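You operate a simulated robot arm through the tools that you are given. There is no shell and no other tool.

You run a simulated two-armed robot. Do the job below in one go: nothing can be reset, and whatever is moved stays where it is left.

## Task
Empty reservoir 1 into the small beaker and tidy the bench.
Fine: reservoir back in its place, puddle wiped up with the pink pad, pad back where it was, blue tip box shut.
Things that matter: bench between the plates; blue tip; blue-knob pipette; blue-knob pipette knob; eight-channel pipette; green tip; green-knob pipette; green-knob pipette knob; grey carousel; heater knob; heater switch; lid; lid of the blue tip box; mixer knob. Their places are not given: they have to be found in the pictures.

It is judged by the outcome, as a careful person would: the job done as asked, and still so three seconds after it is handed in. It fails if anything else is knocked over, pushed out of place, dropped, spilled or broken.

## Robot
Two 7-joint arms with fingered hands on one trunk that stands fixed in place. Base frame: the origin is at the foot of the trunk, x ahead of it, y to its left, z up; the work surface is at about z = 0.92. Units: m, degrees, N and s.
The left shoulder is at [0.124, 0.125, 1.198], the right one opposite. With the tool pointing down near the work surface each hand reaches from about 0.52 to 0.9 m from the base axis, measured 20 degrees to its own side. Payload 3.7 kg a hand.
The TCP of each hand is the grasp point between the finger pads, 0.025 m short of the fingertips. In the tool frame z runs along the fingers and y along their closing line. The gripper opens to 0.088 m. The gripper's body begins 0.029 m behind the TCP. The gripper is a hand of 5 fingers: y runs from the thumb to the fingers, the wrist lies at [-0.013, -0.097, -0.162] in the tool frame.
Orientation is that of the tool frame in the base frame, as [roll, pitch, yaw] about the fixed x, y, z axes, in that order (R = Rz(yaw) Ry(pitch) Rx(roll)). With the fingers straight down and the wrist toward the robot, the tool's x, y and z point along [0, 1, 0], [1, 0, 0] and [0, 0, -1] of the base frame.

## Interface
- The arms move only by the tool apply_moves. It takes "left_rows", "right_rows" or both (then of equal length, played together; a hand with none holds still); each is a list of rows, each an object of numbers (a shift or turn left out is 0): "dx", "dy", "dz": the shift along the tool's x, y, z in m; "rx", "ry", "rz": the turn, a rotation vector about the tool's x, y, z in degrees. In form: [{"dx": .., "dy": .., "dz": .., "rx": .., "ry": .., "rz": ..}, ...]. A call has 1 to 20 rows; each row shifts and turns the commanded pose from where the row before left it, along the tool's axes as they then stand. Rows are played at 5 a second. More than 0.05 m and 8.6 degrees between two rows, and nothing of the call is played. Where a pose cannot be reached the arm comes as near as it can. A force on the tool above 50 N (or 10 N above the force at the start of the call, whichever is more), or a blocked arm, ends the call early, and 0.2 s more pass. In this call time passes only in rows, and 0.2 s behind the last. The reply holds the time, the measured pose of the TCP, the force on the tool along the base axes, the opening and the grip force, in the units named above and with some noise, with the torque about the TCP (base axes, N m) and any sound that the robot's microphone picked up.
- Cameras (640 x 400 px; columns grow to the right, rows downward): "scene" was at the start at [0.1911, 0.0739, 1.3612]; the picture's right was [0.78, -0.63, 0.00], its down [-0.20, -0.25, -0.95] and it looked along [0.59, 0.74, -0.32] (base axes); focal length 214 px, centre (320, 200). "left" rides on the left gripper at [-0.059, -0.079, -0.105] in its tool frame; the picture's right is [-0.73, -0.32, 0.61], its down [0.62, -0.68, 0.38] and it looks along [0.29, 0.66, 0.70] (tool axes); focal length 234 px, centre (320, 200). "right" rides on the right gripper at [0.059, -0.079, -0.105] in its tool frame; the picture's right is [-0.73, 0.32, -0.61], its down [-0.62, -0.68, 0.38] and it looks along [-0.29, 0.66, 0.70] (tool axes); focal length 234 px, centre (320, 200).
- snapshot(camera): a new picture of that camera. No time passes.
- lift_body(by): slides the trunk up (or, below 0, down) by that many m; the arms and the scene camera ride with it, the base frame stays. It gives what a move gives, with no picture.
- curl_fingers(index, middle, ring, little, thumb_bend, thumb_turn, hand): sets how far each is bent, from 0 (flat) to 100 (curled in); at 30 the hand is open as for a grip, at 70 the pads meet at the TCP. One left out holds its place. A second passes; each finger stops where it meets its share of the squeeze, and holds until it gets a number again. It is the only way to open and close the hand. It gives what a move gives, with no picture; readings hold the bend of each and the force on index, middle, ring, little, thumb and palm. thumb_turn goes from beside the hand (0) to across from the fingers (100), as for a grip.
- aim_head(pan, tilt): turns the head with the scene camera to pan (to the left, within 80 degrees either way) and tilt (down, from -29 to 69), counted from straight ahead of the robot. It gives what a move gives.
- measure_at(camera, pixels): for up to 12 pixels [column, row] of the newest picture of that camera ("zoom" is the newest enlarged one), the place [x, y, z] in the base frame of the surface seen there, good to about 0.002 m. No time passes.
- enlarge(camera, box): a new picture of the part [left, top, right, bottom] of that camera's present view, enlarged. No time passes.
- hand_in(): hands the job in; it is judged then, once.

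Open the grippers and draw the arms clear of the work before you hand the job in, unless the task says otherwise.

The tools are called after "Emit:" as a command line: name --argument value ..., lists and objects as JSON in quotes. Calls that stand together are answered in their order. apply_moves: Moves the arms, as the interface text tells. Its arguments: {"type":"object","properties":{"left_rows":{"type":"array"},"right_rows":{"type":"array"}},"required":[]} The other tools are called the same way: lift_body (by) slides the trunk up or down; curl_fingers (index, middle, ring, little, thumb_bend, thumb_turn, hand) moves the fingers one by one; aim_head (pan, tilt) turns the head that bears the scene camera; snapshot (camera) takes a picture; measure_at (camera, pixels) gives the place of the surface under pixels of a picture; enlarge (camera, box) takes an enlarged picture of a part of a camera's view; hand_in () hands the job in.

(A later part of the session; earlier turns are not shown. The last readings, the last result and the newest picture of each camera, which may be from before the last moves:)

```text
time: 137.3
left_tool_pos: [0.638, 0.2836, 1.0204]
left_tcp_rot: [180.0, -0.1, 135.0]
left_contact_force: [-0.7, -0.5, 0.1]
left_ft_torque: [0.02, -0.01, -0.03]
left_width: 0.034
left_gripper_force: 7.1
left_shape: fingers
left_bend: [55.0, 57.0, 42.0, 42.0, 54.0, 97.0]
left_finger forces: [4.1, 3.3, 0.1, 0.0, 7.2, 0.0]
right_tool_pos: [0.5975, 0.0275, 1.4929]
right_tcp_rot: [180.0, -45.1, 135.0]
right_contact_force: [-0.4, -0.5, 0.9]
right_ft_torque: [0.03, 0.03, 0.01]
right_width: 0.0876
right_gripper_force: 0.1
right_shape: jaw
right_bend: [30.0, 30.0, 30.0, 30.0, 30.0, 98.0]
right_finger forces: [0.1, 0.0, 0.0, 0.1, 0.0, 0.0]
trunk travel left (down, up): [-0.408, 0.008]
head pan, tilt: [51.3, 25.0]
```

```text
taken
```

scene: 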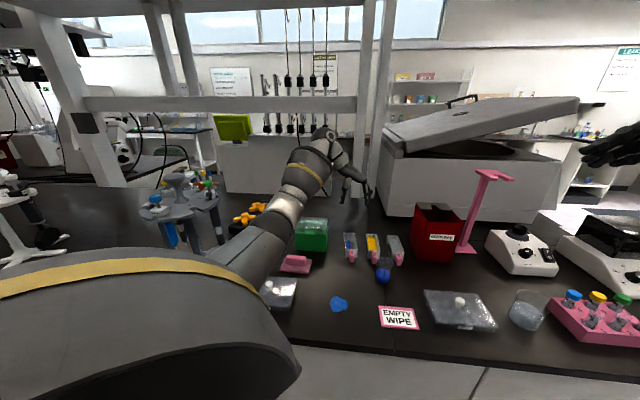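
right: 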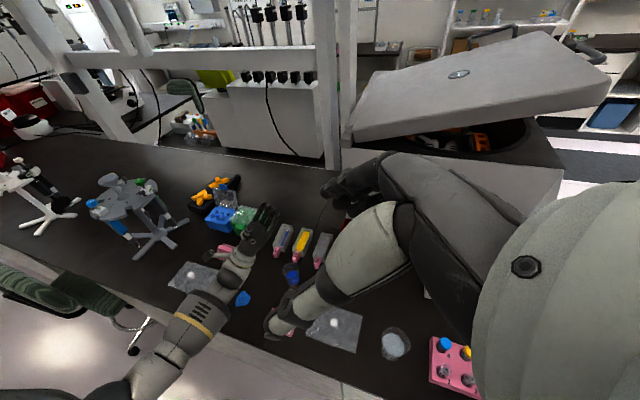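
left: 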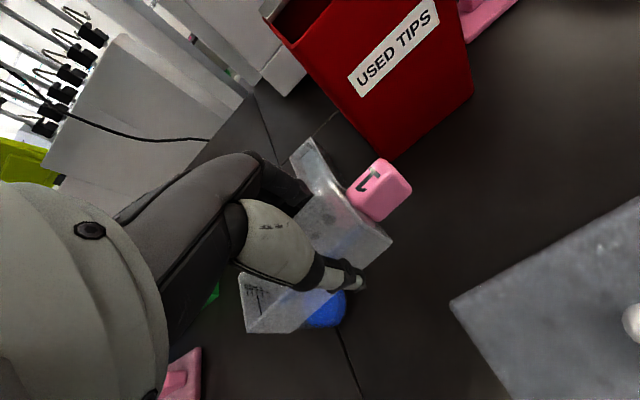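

Lip is over the beaker again (within ~3 mm). I tilt to 90° in 5° steps with a 2 mm sideways centring.

Emit:
apply_moves --left_rows '[{"dx": -0.00019, "dy": -0.0005, "dz": -0.0056, "ry": -5}, {"dx": -0.00019, "dy": -0.0005, "dz": -0.0056, "ry": -5}, {"dx": -0.00019, "dy": -0.0005, "dz": -0.0056, "ry": -5}, {"dx": -0.00019, "dy": -0.0005, "dz": -0.0056, "ry": -5}, {"dx": -0.00019, "dz": -0.0056, "ry": -5}, {"dx": -0.00019, "dz": -0.0056, "ry": -5}, {"dx": -0.00019, "dz": -0.0056, "ry": -5}, {"dx": -0.00019, "dz": -0.0056, "ry": -5}, {"dx": -0.00019, "dz": -0.0056, "ry": -5}, {"dx": -0.00019, "dz": -0.0056, "ry": -5}, {"dx": -0.00019, "dz": -0.0056, "ry": -5}, {"dx": -0.00019, "dz": -0.0056, "ry": -5}, {"dx": -0.00019, "dz": -0.0056, "ry": -5}, {"dx": -0.00019, "dz": -0.0056, "ry": -5}, {"dx": -0.00019, "dz": -0.0056, "ry": -5}, {"dx": -0.00019, "dz": -0.0056, "ry": -5}, {"dx": -0.00019, "dz": -0.0056, "ry": -5}, {"dx": -0.00019, "dz": -0.0056, "ry": -5}]'

Emit:
enlarge --camera "right" --box '[260, 220, 330, 290]'

Emit:
enlarge --camera "left" --box '[160, 150, 400, 390]'

```text
time: 141.1
left_tool_pos: [0.5957, 0.3247, 1.0894]
left_tcp_rot: [143.6, 89.9, 98.7]
left_contact_force: [0.4, 0.1, 0.0]
left_ft_torque: [0.01, 0.01, -0.03]
left_width: 0.0338
left_gripper_force: 7.2
left_shape: fingers
left_bend: [55.0, 58.0, 42.0, 42.0, 54.0, 97.0]
left_finger forces: [4.1, 3.2, 0.0, 0.1, 7.2, 0.1]
right_tool_pos: [0.5973, 0.0269, 1.4936]
right_tcp_rot: [-180.0, -45.0, 135.0]
right_contact_force: [0.3, -0.1, 0.5]
right_ft_torque: [0.02, 0.02, 0.02]
right_width: 0.0874
right_gripper_force: 0.1
right_shape: jaw
right_bend: [30.0, 30.0, 30.0, 30.0, 30.0, 98.0]
right_finger forces: [0.1, 0.0, 0.1, 0.0, 0.0, 0.0]
trunk travel left (down, up): [-0.408, 0.008]
head pan, tilt: [51.3, 25.0]
```

```text
5.71 times, centred on (295, 255) of right
```

zoom: 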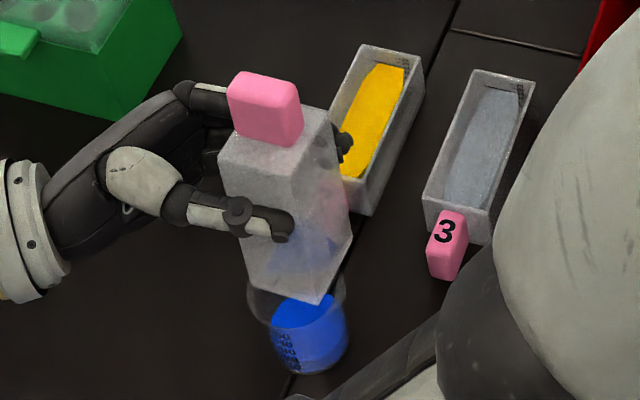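

```text
1.67 times, centred on (280, 270) of left
```

zoom: 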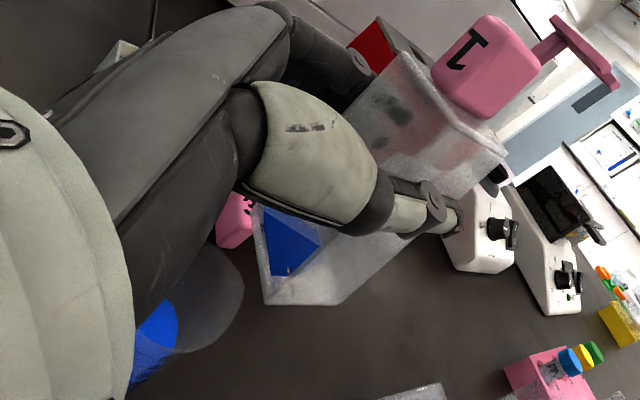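

No stream at 90°, confirming that more tilt is required. I go to 120°, then rise ~8 cm before tipping further.

Emit:
apply_moves --left_rows '[{"dx": -0.00019, "dz": -0.0056, "ry": -5}, {"dx": -0.00019, "dz": -0.0056, "ry": -5}, {"dx": -0.00019, "dz": -0.0056, "ry": -5}, {"dx": -0.00019, "dz": -0.0056, "ry": -5}, {"dx": -0.00019, "dz": -0.0056, "ry": -5}, {"dx": -0.00019, "dz": -0.0056, "ry": -5}]'

Emit:
enlarge --camera "right" --box '[240, 210, 330, 290]'

```text
time: 142.5
left_tool_pos: [0.5733, 0.3463, 1.0829]
left_tcp_rot: [0.0, 60.0, -44.9]
left_contact_force: [0.0, -0.5, 0.2]
left_ft_torque: [-0.03, 0.0, 0.0]
left_width: 0.0337
left_gripper_force: 7.2
left_shape: fingers
left_bend: [55.0, 58.0, 42.0, 42.0, 54.0, 97.0]
left_finger forces: [4.1, 3.1, 0.0, 0.1, 7.3, 0.0]
right_tool_pos: [0.5967, 0.0274, 1.4918]
right_tcp_rot: [180.0, -45.0, 135.1]
right_contact_force: [0.7, 0.6, -1.2]
right_ft_torque: [0.01, 0.01, -0.01]
right_width: 0.0875
right_gripper_force: 0.0
right_shape: jaw
right_bend: [30.0, 30.0, 30.0, 30.0, 30.0, 98.0]
right_finger forces: [0.0, 0.1, 0.0, 0.0, 0.0, 0.1]
trunk travel left (down, up): [-0.408, 0.008]
head pan, tilt: [51.3, 25.0]
```

```text
5.00 times, centred on (285, 250) of right
```

zoom: 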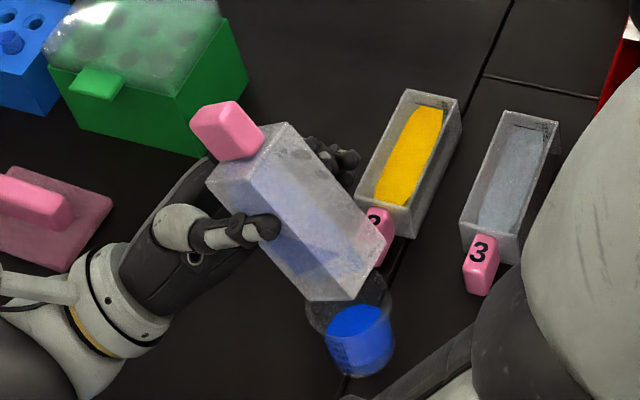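

No flow at 120° any more. I rise 8 cm straight up and then tip on toward 160° in 4° steps.

Emit:
apply_moves --left_rows '[{"dx": -0.0231, "dz": 0.0133}, {"dx": -0.0231, "dz": 0.0133}, {"dx": -0.0231, "dz": 0.0133}]'

Emit:
apply_moves --left_rows '[{"dx": -0.00019, "dz": -0.00448, "ry": -4}, {"dx": -0.00019, "dz": -0.00448, "ry": -4}, {"dx": -0.00019, "dz": -0.00448, "ry": -4}, {"dx": -0.00019, "dz": -0.00448, "ry": -4}]'

Emit:
enlarge --camera "right" --box '[240, 200, 330, 290]'

```text
time: 143.3
left_tool_pos: [0.5718, 0.3472, 1.1639]
left_tcp_rot: [-0.1, 60.0, -45.0]
left_contact_force: [-0.6, 0.1, -1.1]
left_ft_torque: [0.0, 0.01, 0.01]
left_width: 0.0337
left_gripper_force: 6.8
left_shape: fingers
left_bend: [55.0, 58.0, 42.0, 42.0, 54.0, 97.0]
left_finger forces: [4.1, 3.2, 0.0, 0.0, 7.3, 0.0]
right_tool_pos: [0.5965, 0.0279, 1.4913]
right_tcp_rot: [180.0, -45.0, 135.1]
right_contact_force: [-0.2, 0.1, 0.2]
right_ft_torque: [-0.05, -0.03, 0.03]
right_width: 0.0876
right_gripper_force: 0.0
right_shape: jaw
right_bend: [30.0, 30.0, 30.0, 30.0, 30.0, 98.0]
right_finger forces: [0.0, 0.1, 0.0, 0.0, 0.1, 0.0]
trunk travel left (down, up): [-0.408, 0.008]
head pan, tilt: [51.3, 25.0]
```

```text
time: 144.3
left_tool_pos: [0.5635, 0.3584, 1.1543]
left_tcp_rot: [0.0, 44.0, -44.9]
left_contact_force: [0.3, 0.2, -1.1]
left_ft_torque: [0.0, 0.0, -0.01]
left_width: 0.0337
left_gripper_force: 7.2
left_shape: fingers
left_bend: [55.0, 58.0, 42.0, 42.0, 54.0, 97.0]
left_finger forces: [4.1, 3.2, 0.1, 0.0, 7.2, 0.0]
right_tool_pos: [0.5971, 0.0268, 1.4923]
right_tcp_rot: [-179.9, -45.0, 135.0]
right_contact_force: [0.2, -0.7, 0.1]
right_ft_torque: [-0.01, -0.02, 0.01]
right_width: 0.0876
right_gripper_force: 0.1
right_shape: jaw
right_bend: [30.0, 30.0, 30.0, 30.0, 30.0, 98.0]
right_finger forces: [0.0, 0.0, 0.0, 0.0, 0.0, 0.1]
trunk travel left (down, up): [-0.408, 0.008]
head pan, tilt: [51.3, 25.0]
```

```text
4.44 times, centred on (285, 245) of right
```

zoom: 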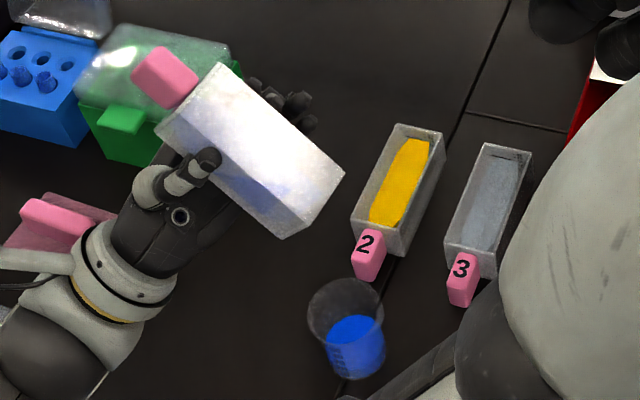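

At 136° no stream yet. I continue to 160°.

Emit:
apply_moves --left_rows '[{"dx": -0.00019, "dz": -0.00448, "ry": -4}, {"dx": -0.00019, "dz": -0.00448, "ry": -4}, {"dx": -0.00019, "dz": -0.00448, "ry": -4}]'

Emit:
enlarge --camera "right" --box '[240, 200, 330, 290]'

Emit:
apply_moves --left_rows '[{"dx": -0.00019, "dz": -0.00448, "ry": -4}, {"dx": -0.00019, "dz": -0.00448, "ry": -4}, {"dx": -0.00019, "dz": -0.00448, "ry": -4}]'

Emit:
enlarge --camera "right" --box '[240, 200, 330, 290]'

Emit:
snapshot --camera "left"

```text
time: 145.1
left_tool_pos: [0.5562, 0.3657, 1.1427]
left_tcp_rot: [0.0, 32.0, -45.0]
left_contact_force: [0.4, -0.1, -0.6]
left_ft_torque: [-0.02, -0.04, 0.01]
left_width: 0.0337
left_gripper_force: 6.9
left_shape: fingers
left_bend: [55.0, 58.0, 42.0, 42.0, 54.0, 97.0]
left_finger forces: [4.1, 3.1, 0.0, 0.0, 7.3, 0.0]
right_tool_pos: [0.5977, 0.0272, 1.4914]
right_tcp_rot: [-180.0, -45.1, 134.9]
right_contact_force: [0.2, 0.0, 0.5]
right_ft_torque: [0.01, -0.01, -0.01]
right_width: 0.0874
right_gripper_force: 0.0
right_shape: jaw
right_bend: [30.0, 30.0, 30.0, 30.0, 30.0, 98.0]
right_finger forces: [0.0, 0.0, 0.0, 0.1, 0.0, 0.0]
trunk travel left (down, up): [-0.408, 0.008]
head pan, tilt: [51.3, 25.0]
```

```text
4.44 times, centred on (285, 245) of right
```

zoom: 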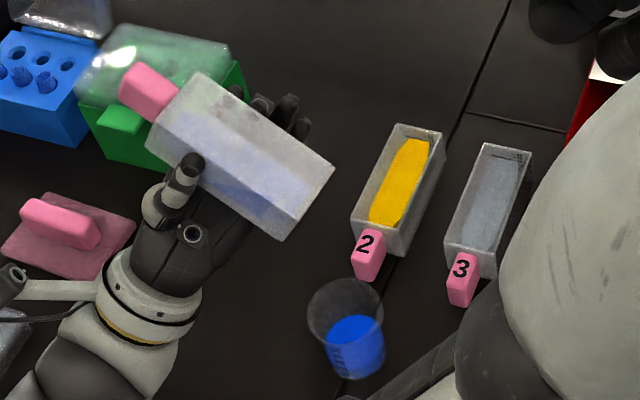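

```text
time: 145.9
left_tool_pos: [0.5523, 0.3698, 1.1327]
left_tcp_rot: [0.0, 19.9, -45.0]
left_contact_force: [-0.6, 0.1, -0.5]
left_ft_torque: [-0.03, -0.01, -0.01]
left_width: 0.0334
left_gripper_force: 7.4
left_shape: fingers
left_bend: [55.0, 58.0, 42.0, 42.0, 54.0, 97.0]
left_finger forces: [4.1, 3.3, 0.1, 0.0, 7.3, 0.0]
right_tool_pos: [0.5975, 0.0274, 1.4912]
right_tcp_rot: [-179.9, -45.0, 135.0]
right_contact_force: [0.8, 0.1, 0.9]
right_ft_torque: [0.02, 0.04, -0.03]
right_width: 0.0875
right_gripper_force: 0.1
right_shape: jaw
right_bend: [30.0, 30.0, 30.0, 30.0, 30.0, 98.0]
right_finger forces: [0.0, 0.1, 0.0, 0.0, 0.0, 0.0]
trunk travel left (down, up): [-0.408, 0.008]
head pan, tilt: [51.3, 25.0]
```

```text
4.44 times, centred on (285, 245) of right
```

zoom: 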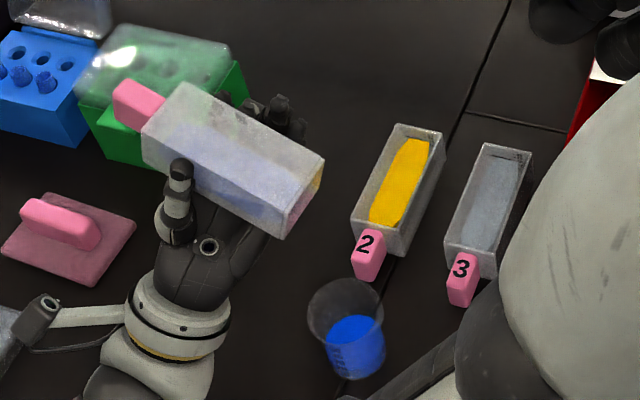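

```text
taken
```

left: 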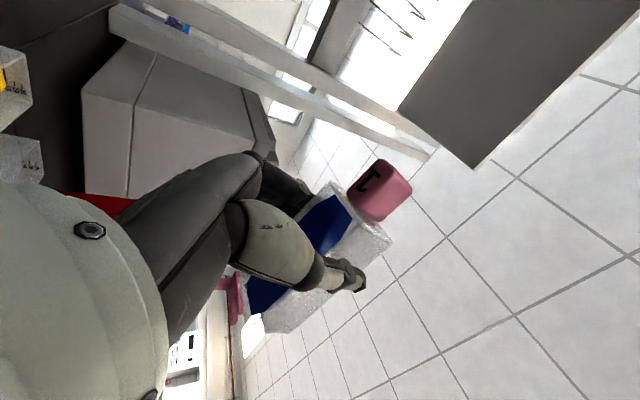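

Even at 160° nothing more leaves: the remainder is just a clinging film that the vessel keeps. I undo the tilt and take the reservoir back to its place.

Emit:
apply_moves --left_rows '[{"dx": 0.0012, "dz": 0.0083, "ry": 7.5}, {"dx": 0.0012, "dz": 0.0083, "ry": 7.5}, {"dx": 0.0012, "dz": 0.0083, "ry": 7.5}, {"dx": 0.0012, "dz": 0.0083, "ry": 7.5}, {"dx": 0.0012, "dz": 0.0083, "ry": 7.5}, {"dx": 0.0012, "dz": 0.0083, "ry": 7.5}, {"dx": 0.0012, "dz": 0.0083, "ry": 7.5}, {"dx": 0.0012, "dz": 0.0083, "ry": 7.5}, {"dx": 0.0012, "dz": 0.0083, "ry": 7.5}, {"dx": 0.0012, "dz": 0.0083, "ry": 7.5}, {"dx": 0.0012, "dz": 0.0083, "ry": 7.5}, {"dx": 0.0012, "dz": 0.0083, "ry": 7.5}, {"dx": 0.0012, "dz": 0.0083, "ry": 7.5}, {"dx": 0.0012, "dz": 0.0083, "ry": 7.5}, {"dx": 0.0012, "dz": 0.0083, "ry": 7.5}, {"dx": 0.0012, "dz": 0.0083, "ry": 7.5}, {"dx": 0.0012, "dz": 0.0083, "ry": 7.5}, {"dx": 0.0012, "dz": 0.0083, "ry": 7.5}, {"dx": 0.0012, "dz": 0.0083, "ry": 7.5}, {"dx": 0.0012, "dz": 0.0083, "ry": 7.5}]'

Emit:
apply_moves --left_rows '[{"dx": 0.00068, "dz": 0.00556, "ry": 5}, {"dx": 0.00068, "dz": 0.00556, "ry": 5}, {"dx": 0}]'

Emit:
enlarge --camera "right" --box '[230, 190, 340, 300]'

```text
time: 150.1
left_tool_pos: [0.637, 0.2822, 1.1113]
left_tcp_rot: [180.0, 10.0, 135.0]
left_contact_force: [-0.3, -0.1, -0.4]
left_ft_torque: [0.0, 0.0, -0.01]
left_width: 0.0335
left_gripper_force: 7.0
left_shape: fingers
left_bend: [55.0, 58.0, 42.0, 42.0, 54.0, 97.0]
left_finger forces: [4.1, 3.2, 0.0, 0.0, 7.1, 0.0]
right_tool_pos: [0.5981, 0.0269, 1.4922]
right_tcp_rot: [179.9, -45.1, 135.0]
right_contact_force: [-0.6, 0.1, -0.8]
right_ft_torque: [0.0, 0.01, 0.0]
right_width: 0.0876
right_gripper_force: 0.0
right_shape: jaw
right_bend: [30.0, 30.0, 30.0, 30.0, 30.0, 98.0]
right_finger forces: [0.0, 0.0, 0.0, 0.0, 0.1, 0.1]
trunk travel left (down, up): [-0.408, 0.008]
head pan, tilt: [51.3, 25.0]
```

```text
time: 150.9
left_tool_pos: [0.6373, 0.2825, 1.0995]
left_tcp_rot: [-180.0, -0.1, 134.9]
left_contact_force: [-0.5, -0.7, -0.2]
left_ft_torque: [0.0, 0.0, 0.01]
left_width: 0.0337
left_gripper_force: 7.2
left_shape: fingers
left_bend: [55.0, 58.0, 42.0, 42.0, 54.0, 97.0]
left_finger forces: [4.1, 3.1, 0.1, 0.0, 7.1, 0.0]
right_tool_pos: [0.597, 0.0277, 1.4923]
right_tcp_rot: [180.0, -45.1, 135.1]
right_contact_force: [-0.3, -0.4, 0.7]
right_ft_torque: [0.03, -0.01, -0.03]
right_width: 0.0876
right_gripper_force: 0.2
right_shape: jaw
right_bend: [30.0, 30.0, 30.0, 30.0, 30.0, 98.0]
right_finger forces: [0.0, 0.0, 0.1, 0.0, 0.1, 0.0]
trunk travel left (down, up): [-0.408, 0.008]
head pan, tilt: [51.3, 25.0]
```

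```text
3.64 times, centred on (285, 245) of right
```

zoom: 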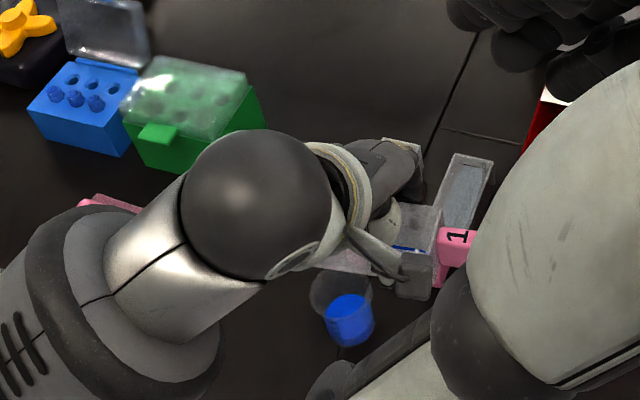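

I carry it back over its spot and turn to yaw 45.5°.

Emit:
apply_moves --left_rows '[{"dx": 0.03076, "dy": 0.02278, "dz": -0.004}, {"dx": 0.03076, "dy": 0.02278, "dz": -0.004}, {"dx": 0.03076, "dy": 0.02278, "dz": -0.004}, {"dx": 0.03076, "dy": 0.02278, "dz": -0.004}, {"dx": 0.03076, "dy": 0.02278, "dz": -0.004}, {"rz": 7.455}, {"rz": 7.455}, {"rz": 7.455}, {"rz": 7.455}, {"rz": 7.455}, {"rz": 7.455}, {"rz": 7.455}, {"rz": 7.455}, {"rz": 7.455}, {"rz": 7.455}, {"rz": 7.455}, {"rz": 7.455}, {"dx": 0}]'

Emit:
apply_moves --left_rows '[{"dx": 0}]'

```text
time: 154.7
left_tool_pos: [0.6096, 0.4732, 1.1207]
left_tcp_rot: [-180.0, 0.1, 45.5]
left_contact_force: [-0.2, 0.4, -0.2]
left_ft_torque: [0.02, -0.05, -0.01]
left_width: 0.034
left_gripper_force: 6.9
left_shape: fingers
left_bend: [55.0, 58.0, 42.0, 42.0, 54.0, 97.0]
left_finger forces: [4.1, 3.1, 0.1, 0.0, 7.1, 0.1]
right_tool_pos: [0.5973, 0.0275, 1.4927]
right_tcp_rot: [-179.9, -45.0, 134.9]
right_contact_force: [0.0, -0.3, 0.5]
right_ft_torque: [0.01, -0.03, -0.02]
right_width: 0.0875
right_gripper_force: 0.0
right_shape: jaw
right_bend: [30.0, 30.0, 30.0, 30.0, 30.0, 98.0]
right_finger forces: [0.0, 0.1, 0.0, 0.0, 0.1, 0.1]
trunk travel left (down, up): [-0.408, 0.008]
head pan, tilt: [51.3, 25.0]
```

```text
time: 155.1
left_tool_pos: [0.6091, 0.4741, 1.1202]
left_tcp_rot: [180.0, 0.0, 45.5]
left_contact_force: [-0.5, 0.2, -0.2]
left_ft_torque: [-0.01, 0.02, 0.0]
left_width: 0.0336
left_gripper_force: 7.0
left_shape: fingers
left_bend: [55.0, 58.0, 42.0, 42.0, 54.0, 97.0]
left_finger forces: [3.9, 3.1, 0.0, 0.0, 7.1, 0.0]
right_tool_pos: [0.5974, 0.0276, 1.4925]
right_tcp_rot: [-179.9, -45.0, 134.9]
right_contact_force: [-0.1, -0.9, 0.2]
right_ft_torque: [-0.01, 0.0, -0.07]
right_width: 0.0877
right_gripper_force: 0.0
right_shape: jaw
right_bend: [30.0, 30.0, 30.0, 30.0, 30.0, 98.0]
right_finger forces: [0.0, 0.0, 0.0, 0.0, 0.1, 0.1]
trunk travel left (down, up): [-0.408, 0.008]
head pan, tilt: [51.3, 25.0]
```

Fine correction of −1.6 mm along and +0.9 mm across, then lower the trunk and set it down.

Emit:
apply_moves --left_rows '[{"dx": -0.0016, "dy": 0.0009}]'

Emit:
lift_body --by -0.15

Emit:
apply_moves --left_rows '[{"dz": 0.008}, {"dz": 0.006}, {"dz": 0.003}, {"dz": 0.002}]'

Emit:
enlarge --camera "right" --box '[220, 150, 340, 250]'

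```text
time: 155.5
left_tool_pos: [0.6087, 0.4701, 1.1212]
left_tcp_rot: [180.0, 0.0, 45.4]
left_contact_force: [0.4, -0.3, -0.2]
left_ft_torque: [0.0, -0.01, 0.0]
left_width: 0.0337
left_gripper_force: 7.2
left_shape: fingers
left_bend: [55.0, 58.0, 42.0, 42.0, 54.0, 97.0]
left_finger forces: [4.0, 3.1, 0.1, 0.0, 7.0, 0.0]
right_tool_pos: [0.5973, 0.0269, 1.4918]
right_tcp_rot: [-180.0, -45.0, 135.0]
right_contact_force: [-0.7, 0.3, 0.4]
right_ft_torque: [0.04, 0.01, 0.02]
right_width: 0.0876
right_gripper_force: 0.0
right_shape: jaw
right_bend: [30.0, 30.0, 30.0, 30.0, 30.0, 98.0]
right_finger forces: [0.0, 0.0, 0.0, 0.0, 0.0, 0.0]
trunk travel left (down, up): [-0.408, 0.008]
head pan, tilt: [51.3, 25.0]
```

```text
time: 157.2
left_tool_pos: [0.6096, 0.4704, 0.9716]
left_tcp_rot: [179.9, -0.1, 45.5]
left_contact_force: [0.9, -0.2, 0.0]
left_ft_torque: [-0.03, -0.04, 0.03]
left_width: 0.0339
left_gripper_force: 7.4
left_shape: fingers
left_bend: [55.0, 58.0, 42.0, 42.0, 54.0, 97.0]
left_finger forces: [4.1, 3.2, 0.0, 0.1, 7.1, 0.0]
right_tool_pos: [0.5963, 0.027, 1.3447]
right_tcp_rot: [179.8, -44.9, 135.1]
right_contact_force: [-0.3, 0.3, 0.2]
right_ft_torque: [-0.02, -0.04, -0.02]
right_width: 0.0872
right_gripper_force: 0.0
right_shape: jaw
right_bend: [30.0, 30.0, 30.0, 30.0, 30.0, 98.0]
right_finger forces: [0.0, 0.0, 0.0, 0.1, 0.0, 0.1]
trunk travel left (down, up): [-0.258, 0.158]
head pan, tilt: [51.3, 25.0]
```

```text
time: 158.2
left_tool_pos: [0.6091, 0.4717, 0.9509]
left_tcp_rot: [179.9, 0.0, 45.5]
left_contact_force: [-1.3, 0.1, 1.0]
left_ft_torque: [-0.01, -0.03, 0.01]
left_width: 0.0336
left_gripper_force: 7.4
left_shape: fingers
left_bend: [55.0, 58.0, 42.0, 42.0, 54.0, 97.0]
left_finger forces: [4.0, 3.3, 0.0, 0.0, 7.2, 0.0]
right_tool_pos: [0.5966, 0.0272, 1.3423]
right_tcp_rot: [180.0, -45.0, 134.9]
right_contact_force: [0.0, -0.2, 0.0]
right_ft_torque: [0.01, 0.03, 0.0]
right_width: 0.0876
right_gripper_force: 0.0
right_shape: jaw
right_bend: [30.0, 30.0, 30.0, 30.0, 30.0, 98.0]
right_finger forces: [0.1, 0.0, 0.0, 0.0, 0.0, 0.0]
trunk travel left (down, up): [-0.258, 0.158]
head pan, tilt: [51.3, 25.0]
```

```text
4.00 times, centred on (280, 200) of right
```

zoom: 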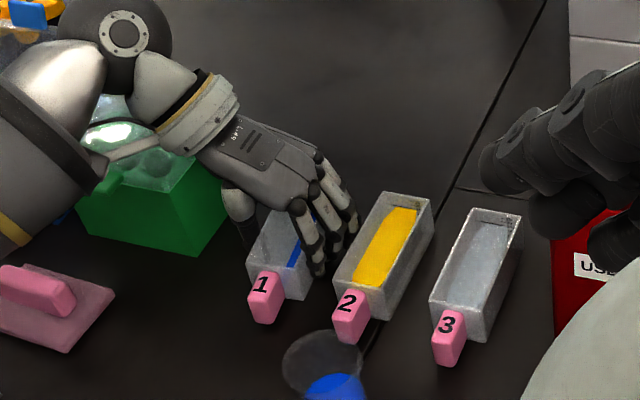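

The handle now images at (266,298) vs (261,296) originally, i.e. ~2–3 mm to the right, so before letting go I lift 2 mm, shift −2.5 mm across, and set it down.

Emit:
apply_moves --left_rows '[{"dz": -0.003}, {"dy": -0.0025}, {"dz": 0.003}, {"dz": 0.001}]'

Emit:
enlarge --camera "right" --box '[220, 150, 340, 250]'

```text
time: 159.2
left_tool_pos: [0.6085, 0.4719, 0.9497]
left_tcp_rot: [179.9, -0.1, 45.4]
left_contact_force: [-1.0, -1.2, 3.4]
left_ft_torque: [-0.01, -0.05, -0.01]
left_width: 0.0339
left_gripper_force: 7.5
left_shape: fingers
left_bend: [55.0, 58.0, 42.0, 42.0, 54.0, 96.0]
left_finger forces: [4.0, 3.3, 0.0, 0.0, 7.7, 0.0]
right_tool_pos: [0.5973, 0.0278, 1.3426]
right_tcp_rot: [-180.0, -45.0, 134.9]
right_contact_force: [-0.4, 1.2, 0.8]
right_ft_torque: [0.01, -0.01, -0.01]
right_width: 0.0875
right_gripper_force: 0.0
right_shape: jaw
right_bend: [30.0, 30.0, 30.0, 30.0, 30.0, 98.0]
right_finger forces: [0.0, 0.0, 0.0, 0.1, 0.0, 0.1]
trunk travel left (down, up): [-0.258, 0.158]
head pan, tilt: [51.3, 25.0]
```

```text
4.00 times, centred on (280, 200) of right
```

zoom: 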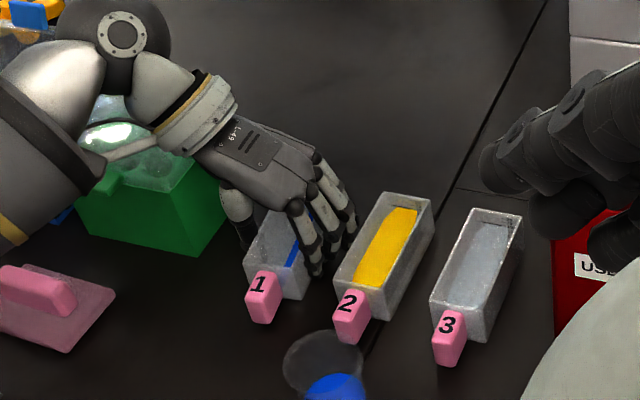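

It sits at (263,298) with 3.4 N contact. I release and raise the hand straight up.

Emit:
curl_fingers --hand "left" --index 50 --middle 50 --thumb_bend 50

Emit:
curl_fingers --hand "left" --index 42 --middle 42 --thumb_bend 42

Emit:
apply_moves --left_rows '[{"dz": -0.01}, {"dz": -0.02}, {"dz": -0.03}, {"dz": -0.04}, {"dz": -0.04}, {"dz": -0.04}]'

Emit:
snapshot --camera "right"

Emit:
snapshot --camera "scene"

```text
time: 160.2
left_tool_pos: [0.607, 0.4721, 0.9487]
left_tcp_rot: [180.0, 0.0, 45.5]
left_contact_force: [-0.4, -1.1, 0.7]
left_ft_torque: [-0.03, -0.01, 0.01]
left_width: 0.0411
left_gripper_force: 0.7
left_shape: fingers
left_bend: [50.0, 51.0, 42.0, 42.0, 50.0, 97.0]
left_finger forces: [0.0, 1.0, 0.1, 0.1, 0.0, 0.1]
right_tool_pos: [0.5976, 0.0281, 1.3419]
right_tcp_rot: [-180.0, -45.0, 134.9]
right_contact_force: [0.9, -1.1, 0.0]
right_ft_torque: [0.01, -0.01, 0.0]
right_width: 0.0876
right_gripper_force: 0.0
right_shape: jaw
right_bend: [30.0, 30.0, 30.0, 30.0, 30.0, 98.0]
right_finger forces: [0.0, 0.1, 0.0, 0.1, 0.0, 0.1]
trunk travel left (down, up): [-0.258, 0.158]
head pan, tilt: [51.3, 25.0]
```

```text
time: 161.2
left_tool_pos: [0.6072, 0.4726, 0.9493]
left_tcp_rot: [-180.0, 0.0, 45.5]
left_contact_force: [0.0, 0.2, 0.3]
left_ft_torque: [0.0, 0.07, 0.02]
left_width: 0.0586
left_gripper_force: 0.1
left_shape: fingers
left_bend: [42.0, 42.0, 42.0, 42.0, 42.0, 97.0]
left_finger forces: [0.0, 0.0, 0.0, 0.1, 0.0, 0.1]
right_tool_pos: [0.5977, 0.0266, 1.3424]
right_tcp_rot: [-180.0, -45.1, 135.0]
right_contact_force: [0.2, -0.2, -0.4]
right_ft_torque: [-0.02, 0.0, 0.0]
right_width: 0.0877
right_gripper_force: 0.1
right_shape: jaw
right_bend: [30.0, 30.0, 30.0, 30.0, 30.0, 98.0]
right_finger forces: [0.0, 0.0, 0.1, 0.1, 0.1, 0.0]
trunk travel left (down, up): [-0.258, 0.158]
head pan, tilt: [51.3, 25.0]
```

```text
time: 162.6
left_tool_pos: [0.6084, 0.4727, 1.1306]
left_tcp_rot: [-179.9, -0.1, 45.6]
left_contact_force: [-0.1, -0.6, 0.1]
left_ft_torque: [-0.01, 0.0, 0.01]
left_width: 0.0587
left_gripper_force: 0.0
left_shape: fingers
left_bend: [42.0, 42.0, 42.0, 42.0, 42.0, 97.0]
left_finger forces: [0.1, 0.0, 0.0, 0.1, 0.0, 0.1]
right_tool_pos: [0.5959, 0.026, 1.3425]
right_tcp_rot: [-180.0, -45.0, 135.0]
right_contact_force: [0.1, 0.4, -0.1]
right_ft_torque: [0.02, 0.0, 0.01]
right_width: 0.0878
right_gripper_force: 0.1
right_shape: jaw
right_bend: [30.0, 30.0, 30.0, 30.0, 30.0, 98.0]
right_finger forces: [0.0, 0.0, 0.1, 0.0, 0.0, 0.0]
trunk travel left (down, up): [-0.258, 0.158]
head pan, tilt: [51.3, 25.0]
```

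```text
taken
```

right: 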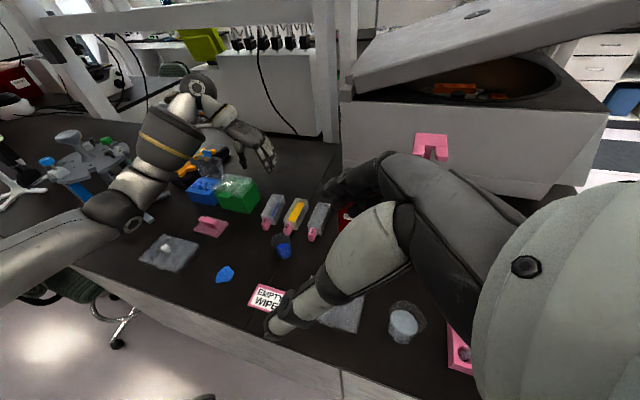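

```text
taken
```

scene: 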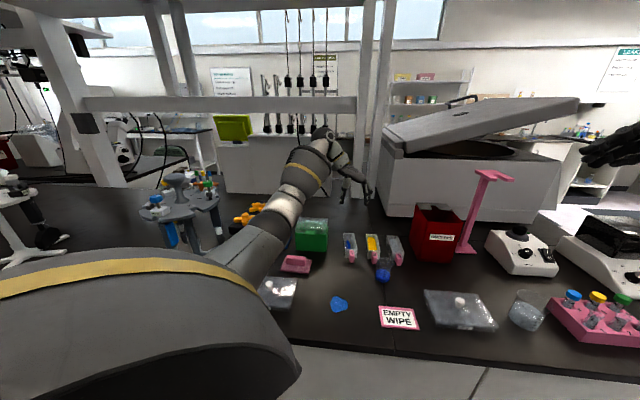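

Reservoir 1 is back in place. Next the wiping: I turn the left hand to yaw 135° and move above the pink pad (ridge centre ≈(0.427,0.527)) at a safe height, opening the fingers meanwhile later.

Emit:
apply_moves --left_rows '[{"rz": -7.455}, {"rz": -7.455}, {"rz": -7.455}, {"rz": -7.455}, {"rz": -7.455}, {"rz": -7.455}, {"rz": -7.455}, {"rz": -7.455}, {"rz": -7.455}, {"rz": -7.455}, {"rz": -7.455}, {"rz": -7.455}, {"dx": 0.0277, "dy": -0.0151}, {"dx": 0.0277, "dy": -0.0151}, {"dx": 0.0277, "dy": -0.0151}, {"dx": 0.0277, "dy": -0.0151}, {"dx": 0.0277, "dy": -0.0151}, {"dx": 0.0277, "dy": -0.0151}]'

Emit:
snapshot --camera "right"

Emit:
snapshot --camera "left"

Emit:
snapshot --camera "scene"

```text
time: 166.4
left_tool_pos: [0.4249, 0.5275, 1.1286]
left_tcp_rot: [-179.9, 0.0, 135.2]
left_contact_force: [0.1, 0.3, 0.8]
left_ft_torque: [-0.01, 0.03, 0.02]
left_width: 0.0586
left_gripper_force: 0.0
left_shape: fingers
left_bend: [42.0, 42.0, 42.0, 42.0, 42.0, 97.0]
left_finger forces: [0.1, 0.0, 0.0, 0.1, 0.1, 0.1]
right_tool_pos: [0.5968, 0.0275, 1.3425]
right_tcp_rot: [-180.0, -45.0, 135.1]
right_contact_force: [0.5, -0.7, -0.1]
right_ft_torque: [-0.01, -0.03, -0.01]
right_width: 0.0876
right_gripper_force: 0.1
right_shape: jaw
right_bend: [30.0, 30.0, 30.0, 30.0, 30.0, 98.0]
right_finger forces: [0.1, 0.1, 0.0, 0.1, 0.0, 0.1]
trunk travel left (down, up): [-0.258, 0.158]
head pan, tilt: [51.3, 25.0]
```

```text
taken
```

right: 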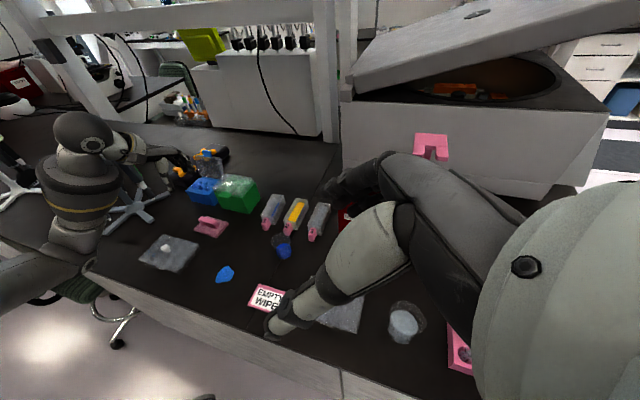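

```text
taken
```

left: 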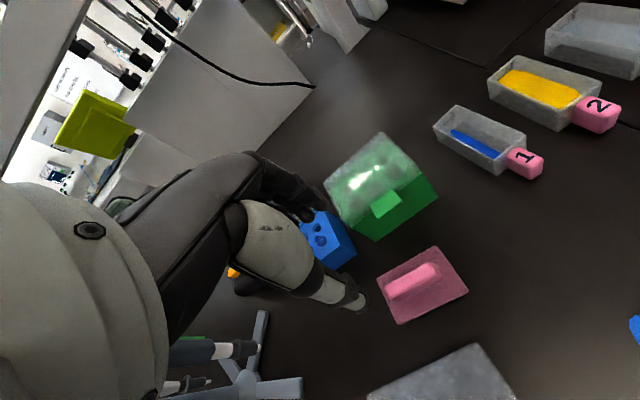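

```text
taken
```

scene: 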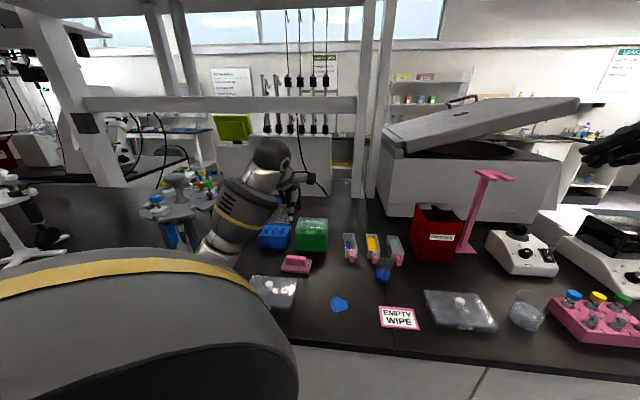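

The forearm is now near the pipette carousel side (80,180 in the right view). I measure distances there before descending.

Emit:
measure_at --camera "right" --pixels '[[78, 128], [80, 180], [70, 240], [108, 145], [130, 150], [160, 158], [100, 180], [110, 160], [130, 210], [60, 215], [175, 175], [95, 215]]'

Emit:
enlarge --camera "right" --box '[20, 90, 260, 270]'

Emit:
enlarge --camera "scene" --box '[130, 120, 350, 320]'

```text
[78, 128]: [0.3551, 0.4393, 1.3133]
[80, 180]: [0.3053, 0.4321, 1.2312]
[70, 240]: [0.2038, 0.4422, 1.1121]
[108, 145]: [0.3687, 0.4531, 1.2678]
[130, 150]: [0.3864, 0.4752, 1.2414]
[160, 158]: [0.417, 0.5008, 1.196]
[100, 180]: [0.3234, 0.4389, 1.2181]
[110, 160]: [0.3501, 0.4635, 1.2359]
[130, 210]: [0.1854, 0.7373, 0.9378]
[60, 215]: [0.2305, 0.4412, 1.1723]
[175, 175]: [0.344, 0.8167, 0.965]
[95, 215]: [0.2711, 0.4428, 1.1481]
```

```text
2.22 times, centred on (140, 180) of right
```

zoom: 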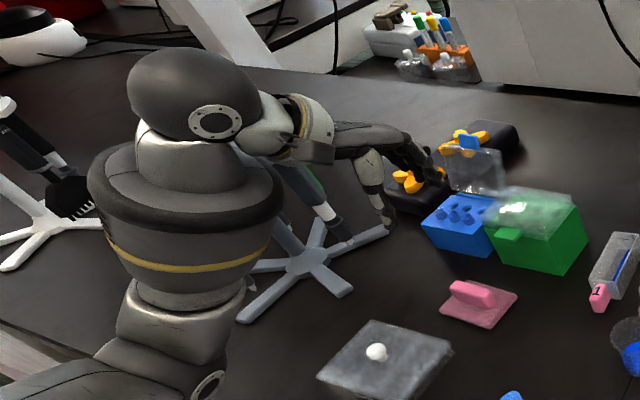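

```text
2.00 times, centred on (240, 220) of scene
```

zoom: 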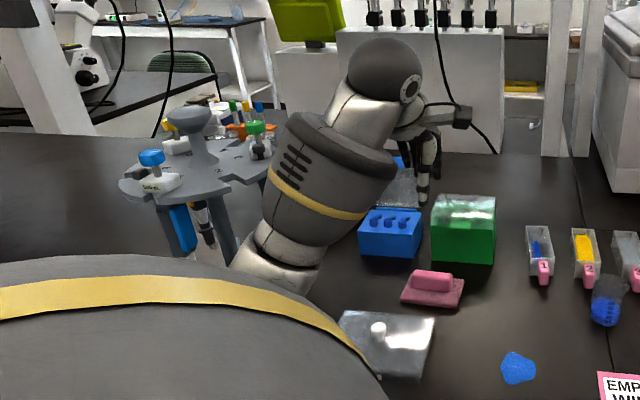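

The forearm is ~0.25 m from the carousel. To keep the elbow high above the left plate while I reach down, I raise the trunk by 0.13 m first, then descend in stages.

Emit:
lift_body --by 0.13

Emit:
apply_moves --left_rows '[{"dz": 0.04}, {"dz": 0.04}, {"dz": 0.04}, {"dz": 0.04}, {"dz": 0.04}]'

Emit:
snapshot --camera "right"

Emit:
snapshot --camera "left"

```text
time: 168.0
left_tool_pos: [0.4249, 0.5252, 1.259]
left_tcp_rot: [-180.0, 0.0, 134.9]
left_contact_force: [0.3, -0.7, 0.4]
left_ft_torque: [-0.01, -0.03, 0.01]
left_width: 0.0588
left_gripper_force: 0.1
left_shape: fingers
left_bend: [42.0, 42.0, 42.0, 42.0, 42.0, 97.0]
left_finger forces: [0.0, 0.0, 0.1, 0.0, 0.1, 0.0]
right_tool_pos: [0.5971, 0.028, 1.472]
right_tcp_rot: [-179.9, -45.1, 134.9]
right_contact_force: [-0.1, -0.1, 0.0]
right_ft_torque: [0.03, 0.01, 0.01]
right_width: 0.0876
right_gripper_force: 0.1
right_shape: jaw
right_bend: [30.0, 30.0, 30.0, 30.0, 30.0, 98.0]
right_finger forces: [0.0, 0.0, 0.0, 0.0, 0.1, 0.0]
trunk travel left (down, up): [-0.388, 0.028]
head pan, tilt: [51.3, 25.0]
```

```text
time: 169.2
left_tool_pos: [0.4254, 0.523, 1.0582]
left_tcp_rot: [180.0, 0.0, 135.0]
left_contact_force: [0.2, -0.3, 0.4]
left_ft_torque: [-0.02, -0.03, 0.02]
left_width: 0.0588
left_gripper_force: 0.2
left_shape: fingers
left_bend: [42.0, 42.0, 42.0, 42.0, 42.0, 97.0]
left_finger forces: [0.0, 0.0, 0.1, 0.1, 0.0, 0.1]
right_tool_pos: [0.5977, 0.0274, 1.4726]
right_tcp_rot: [-179.9, -45.0, 134.9]
right_contact_force: [0.7, -0.4, 0.0]
right_ft_torque: [-0.01, 0.0, -0.01]
right_width: 0.0878
right_gripper_force: 0.0
right_shape: jaw
right_bend: [30.0, 30.0, 30.0, 30.0, 30.0, 98.0]
right_finger forces: [0.1, 0.1, 0.0, 0.0, 0.1, 0.0]
trunk travel left (down, up): [-0.388, 0.028]
head pan, tilt: [51.3, 25.0]
```

```text
taken
```

right: 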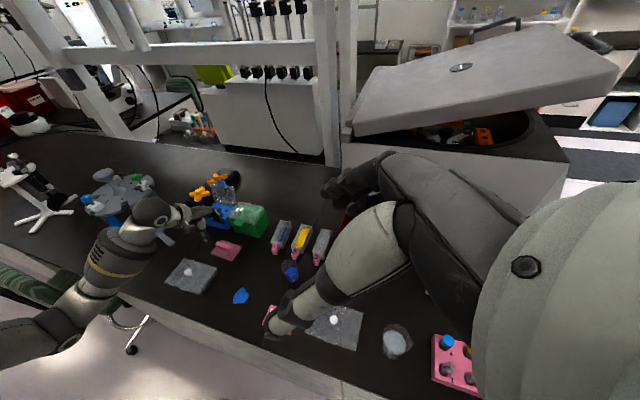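

```text
taken
```

left: 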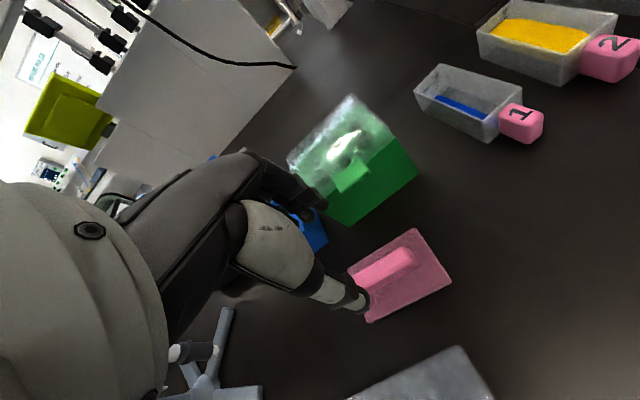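

I measure the pad and its ridge from the left camera at close range.

Emit:
enlarge --camera "left" --box '[335, 215, 465, 335]'

```text
3.33 times, centred on (400, 275) of left
```

zoom: 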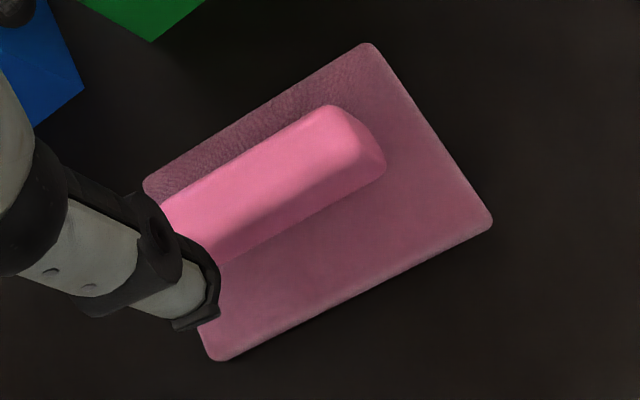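

Emit:
measure_at --camera "zoom" --pixels '[[325, 110], [355, 148], [345, 125], [200, 200], [250, 185], [270, 165], [230, 235], [368, 48], [488, 220], [220, 355], [148, 185], [300, 145]]'

Emit:
measure_at --camera "zoom" --pixels '[[385, 170], [340, 200], [280, 232], [240, 255], [300, 215], [320, 178], [240, 210], [400, 120], [350, 280], [300, 110], [200, 160], [450, 220]]'

```text
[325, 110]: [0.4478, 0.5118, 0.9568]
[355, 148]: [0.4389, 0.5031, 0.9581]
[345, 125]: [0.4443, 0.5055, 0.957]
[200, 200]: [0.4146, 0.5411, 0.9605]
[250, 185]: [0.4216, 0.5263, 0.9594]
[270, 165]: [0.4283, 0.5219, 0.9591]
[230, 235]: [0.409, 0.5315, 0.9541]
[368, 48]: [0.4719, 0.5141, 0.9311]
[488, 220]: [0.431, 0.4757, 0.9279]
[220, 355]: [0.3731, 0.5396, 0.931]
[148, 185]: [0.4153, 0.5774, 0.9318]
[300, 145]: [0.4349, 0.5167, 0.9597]
```

```text
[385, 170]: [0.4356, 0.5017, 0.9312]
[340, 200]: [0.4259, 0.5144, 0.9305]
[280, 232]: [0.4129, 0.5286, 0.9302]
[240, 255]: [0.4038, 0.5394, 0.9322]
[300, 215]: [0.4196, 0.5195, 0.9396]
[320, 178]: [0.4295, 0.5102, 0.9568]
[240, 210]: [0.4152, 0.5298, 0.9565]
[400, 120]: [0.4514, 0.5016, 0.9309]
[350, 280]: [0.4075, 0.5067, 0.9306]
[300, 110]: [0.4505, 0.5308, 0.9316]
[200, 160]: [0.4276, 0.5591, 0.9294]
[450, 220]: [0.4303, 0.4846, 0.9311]
```

Pad: centre (0.4228,0.5267), 0.086×0.056, ridge 0.058×0.014 up to z 0.959, yaw ≈ −47.5° long axis. I also measure the left plate's edge and the puddle's outline for safe wiping.

Emit:
enlarge --camera "right" --box '[140, 220, 340, 340]'

```text
3.20 times, centred on (240, 280) of right
```

zoom: 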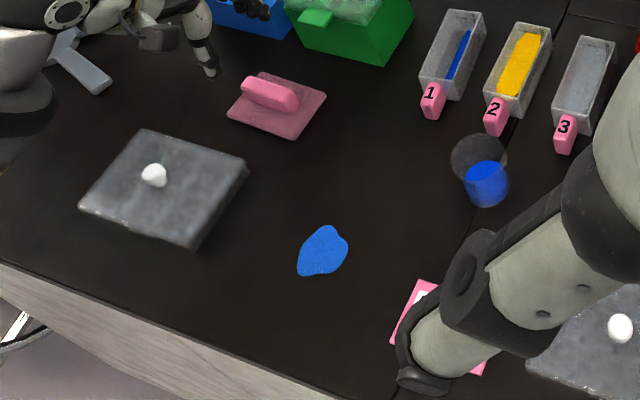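

Emit:
measure_at --camera "zoom" --pixels '[[299, 272], [347, 245], [325, 228], [312, 240], [340, 262], [322, 275], [322, 250], [80, 208], [196, 248], [245, 165], [140, 130], [153, 175]]'

Emit:
measure_at --camera "zoom" --pixels '[[335, 228], [345, 235], [300, 260], [306, 250], [335, 268], [310, 276], [420, 282], [395, 340], [200, 235], [240, 185], [205, 65], [0, 265]]'

```text
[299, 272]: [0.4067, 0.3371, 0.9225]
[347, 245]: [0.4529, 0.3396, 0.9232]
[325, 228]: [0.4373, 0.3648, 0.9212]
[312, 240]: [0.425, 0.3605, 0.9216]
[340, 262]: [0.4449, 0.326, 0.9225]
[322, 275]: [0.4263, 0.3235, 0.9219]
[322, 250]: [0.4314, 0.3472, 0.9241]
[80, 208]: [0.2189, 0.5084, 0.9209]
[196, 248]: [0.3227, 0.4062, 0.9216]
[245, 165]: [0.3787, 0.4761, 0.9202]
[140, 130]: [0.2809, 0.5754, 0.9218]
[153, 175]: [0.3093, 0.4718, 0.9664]
```

```text
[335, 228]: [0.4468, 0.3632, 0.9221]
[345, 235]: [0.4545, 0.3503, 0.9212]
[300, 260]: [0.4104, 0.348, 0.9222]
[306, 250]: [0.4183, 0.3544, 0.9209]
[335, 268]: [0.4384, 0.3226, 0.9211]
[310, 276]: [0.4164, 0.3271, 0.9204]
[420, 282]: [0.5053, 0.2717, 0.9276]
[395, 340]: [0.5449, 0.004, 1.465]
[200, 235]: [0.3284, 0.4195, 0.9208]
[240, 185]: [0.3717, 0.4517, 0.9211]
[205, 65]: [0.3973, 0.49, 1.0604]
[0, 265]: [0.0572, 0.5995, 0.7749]
```

Puddle spans x 0.407–0.455, y 0.323–0.365; the plate's nearest corner is (0.379,0.476). I narrow the fingers to 50, align yaw 132.5° over the ridge and descend to TCP z≈0.963.

Emit:
curl_fingers --hand "left" --index 49 --middle 49 --ring 49 --little 40 --thumb_bend 49

Emit:
apply_moves --left_rows '[{"dx": -0.0035, "dy": 0.0004, "rz": 2.5}, {"dz": 0.025}, {"dz": 0.025}, {"dz": 0.02}]'

Emit:
snapshot --camera "left"

Emit:
enlarge --camera "right" --box '[150, 180, 290, 290]'

```text
time: 170.2
left_tool_pos: [0.4256, 0.5243, 1.0593]
left_tcp_rot: [-180.0, 0.0, 135.1]
left_contact_force: [-0.3, -0.3, -0.2]
left_ft_torque: [0.0, 0.05, 0.0]
left_width: 0.0442
left_gripper_force: 0.1
left_shape: fingers
left_bend: [49.0, 49.0, 49.0, 40.0, 49.0, 97.0]
left_finger forces: [0.0, 0.1, 0.0, 0.0, 0.0, 0.0]
right_tool_pos: [0.5969, 0.0277, 1.4727]
right_tcp_rot: [179.9, -45.0, 135.1]
right_contact_force: [0.5, -0.7, 0.5]
right_ft_torque: [0.0, 0.05, 0.0]
right_width: 0.0874
right_gripper_force: 0.1
right_shape: jaw
right_bend: [30.0, 30.0, 30.0, 30.0, 30.0, 98.0]
right_finger forces: [0.0, 0.1, 0.0, 0.0, 0.0, 0.0]
trunk travel left (down, up): [-0.388, 0.028]
head pan, tilt: [51.3, 25.0]
```

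```text
time: 171.2
left_tool_pos: [0.4279, 0.5225, 0.9895]
left_tcp_rot: [-180.0, 0.0, 132.5]
left_contact_force: [-0.1, -0.2, -0.4]
left_ft_torque: [-0.01, -0.03, 0.01]
left_width: 0.0444
left_gripper_force: 0.1
left_shape: fingers
left_bend: [49.0, 49.0, 49.0, 40.0, 49.0, 97.0]
left_finger forces: [0.0, 0.0, 0.0, 0.1, 0.0, 0.0]
right_tool_pos: [0.5976, 0.0268, 1.4726]
right_tcp_rot: [-179.9, -45.0, 135.0]
right_contact_force: [0.3, 0.3, -0.8]
right_ft_torque: [0.01, 0.0, 0.01]
right_width: 0.0876
right_gripper_force: 0.2
right_shape: jaw
right_bend: [30.0, 30.0, 30.0, 30.0, 30.0, 98.0]
right_finger forces: [0.0, 0.0, 0.0, 0.1, 0.0, 0.1]
trunk travel left (down, up): [-0.388, 0.028]
head pan, tilt: [51.3, 25.0]
```

```text
taken
```

left: 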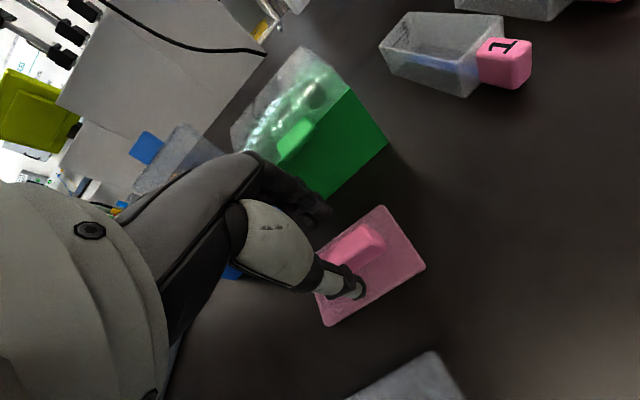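

```text
3.64 times, centred on (220, 235) of right
```

zoom: 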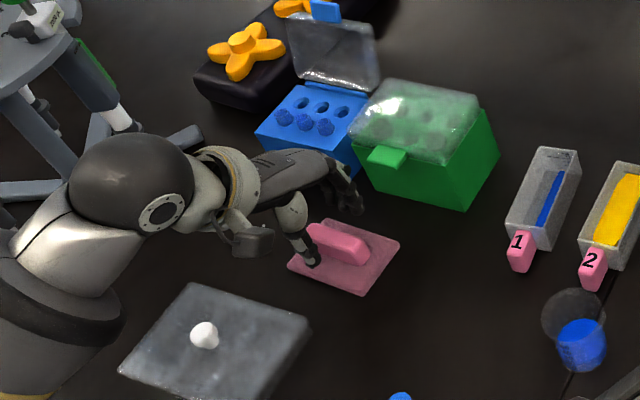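

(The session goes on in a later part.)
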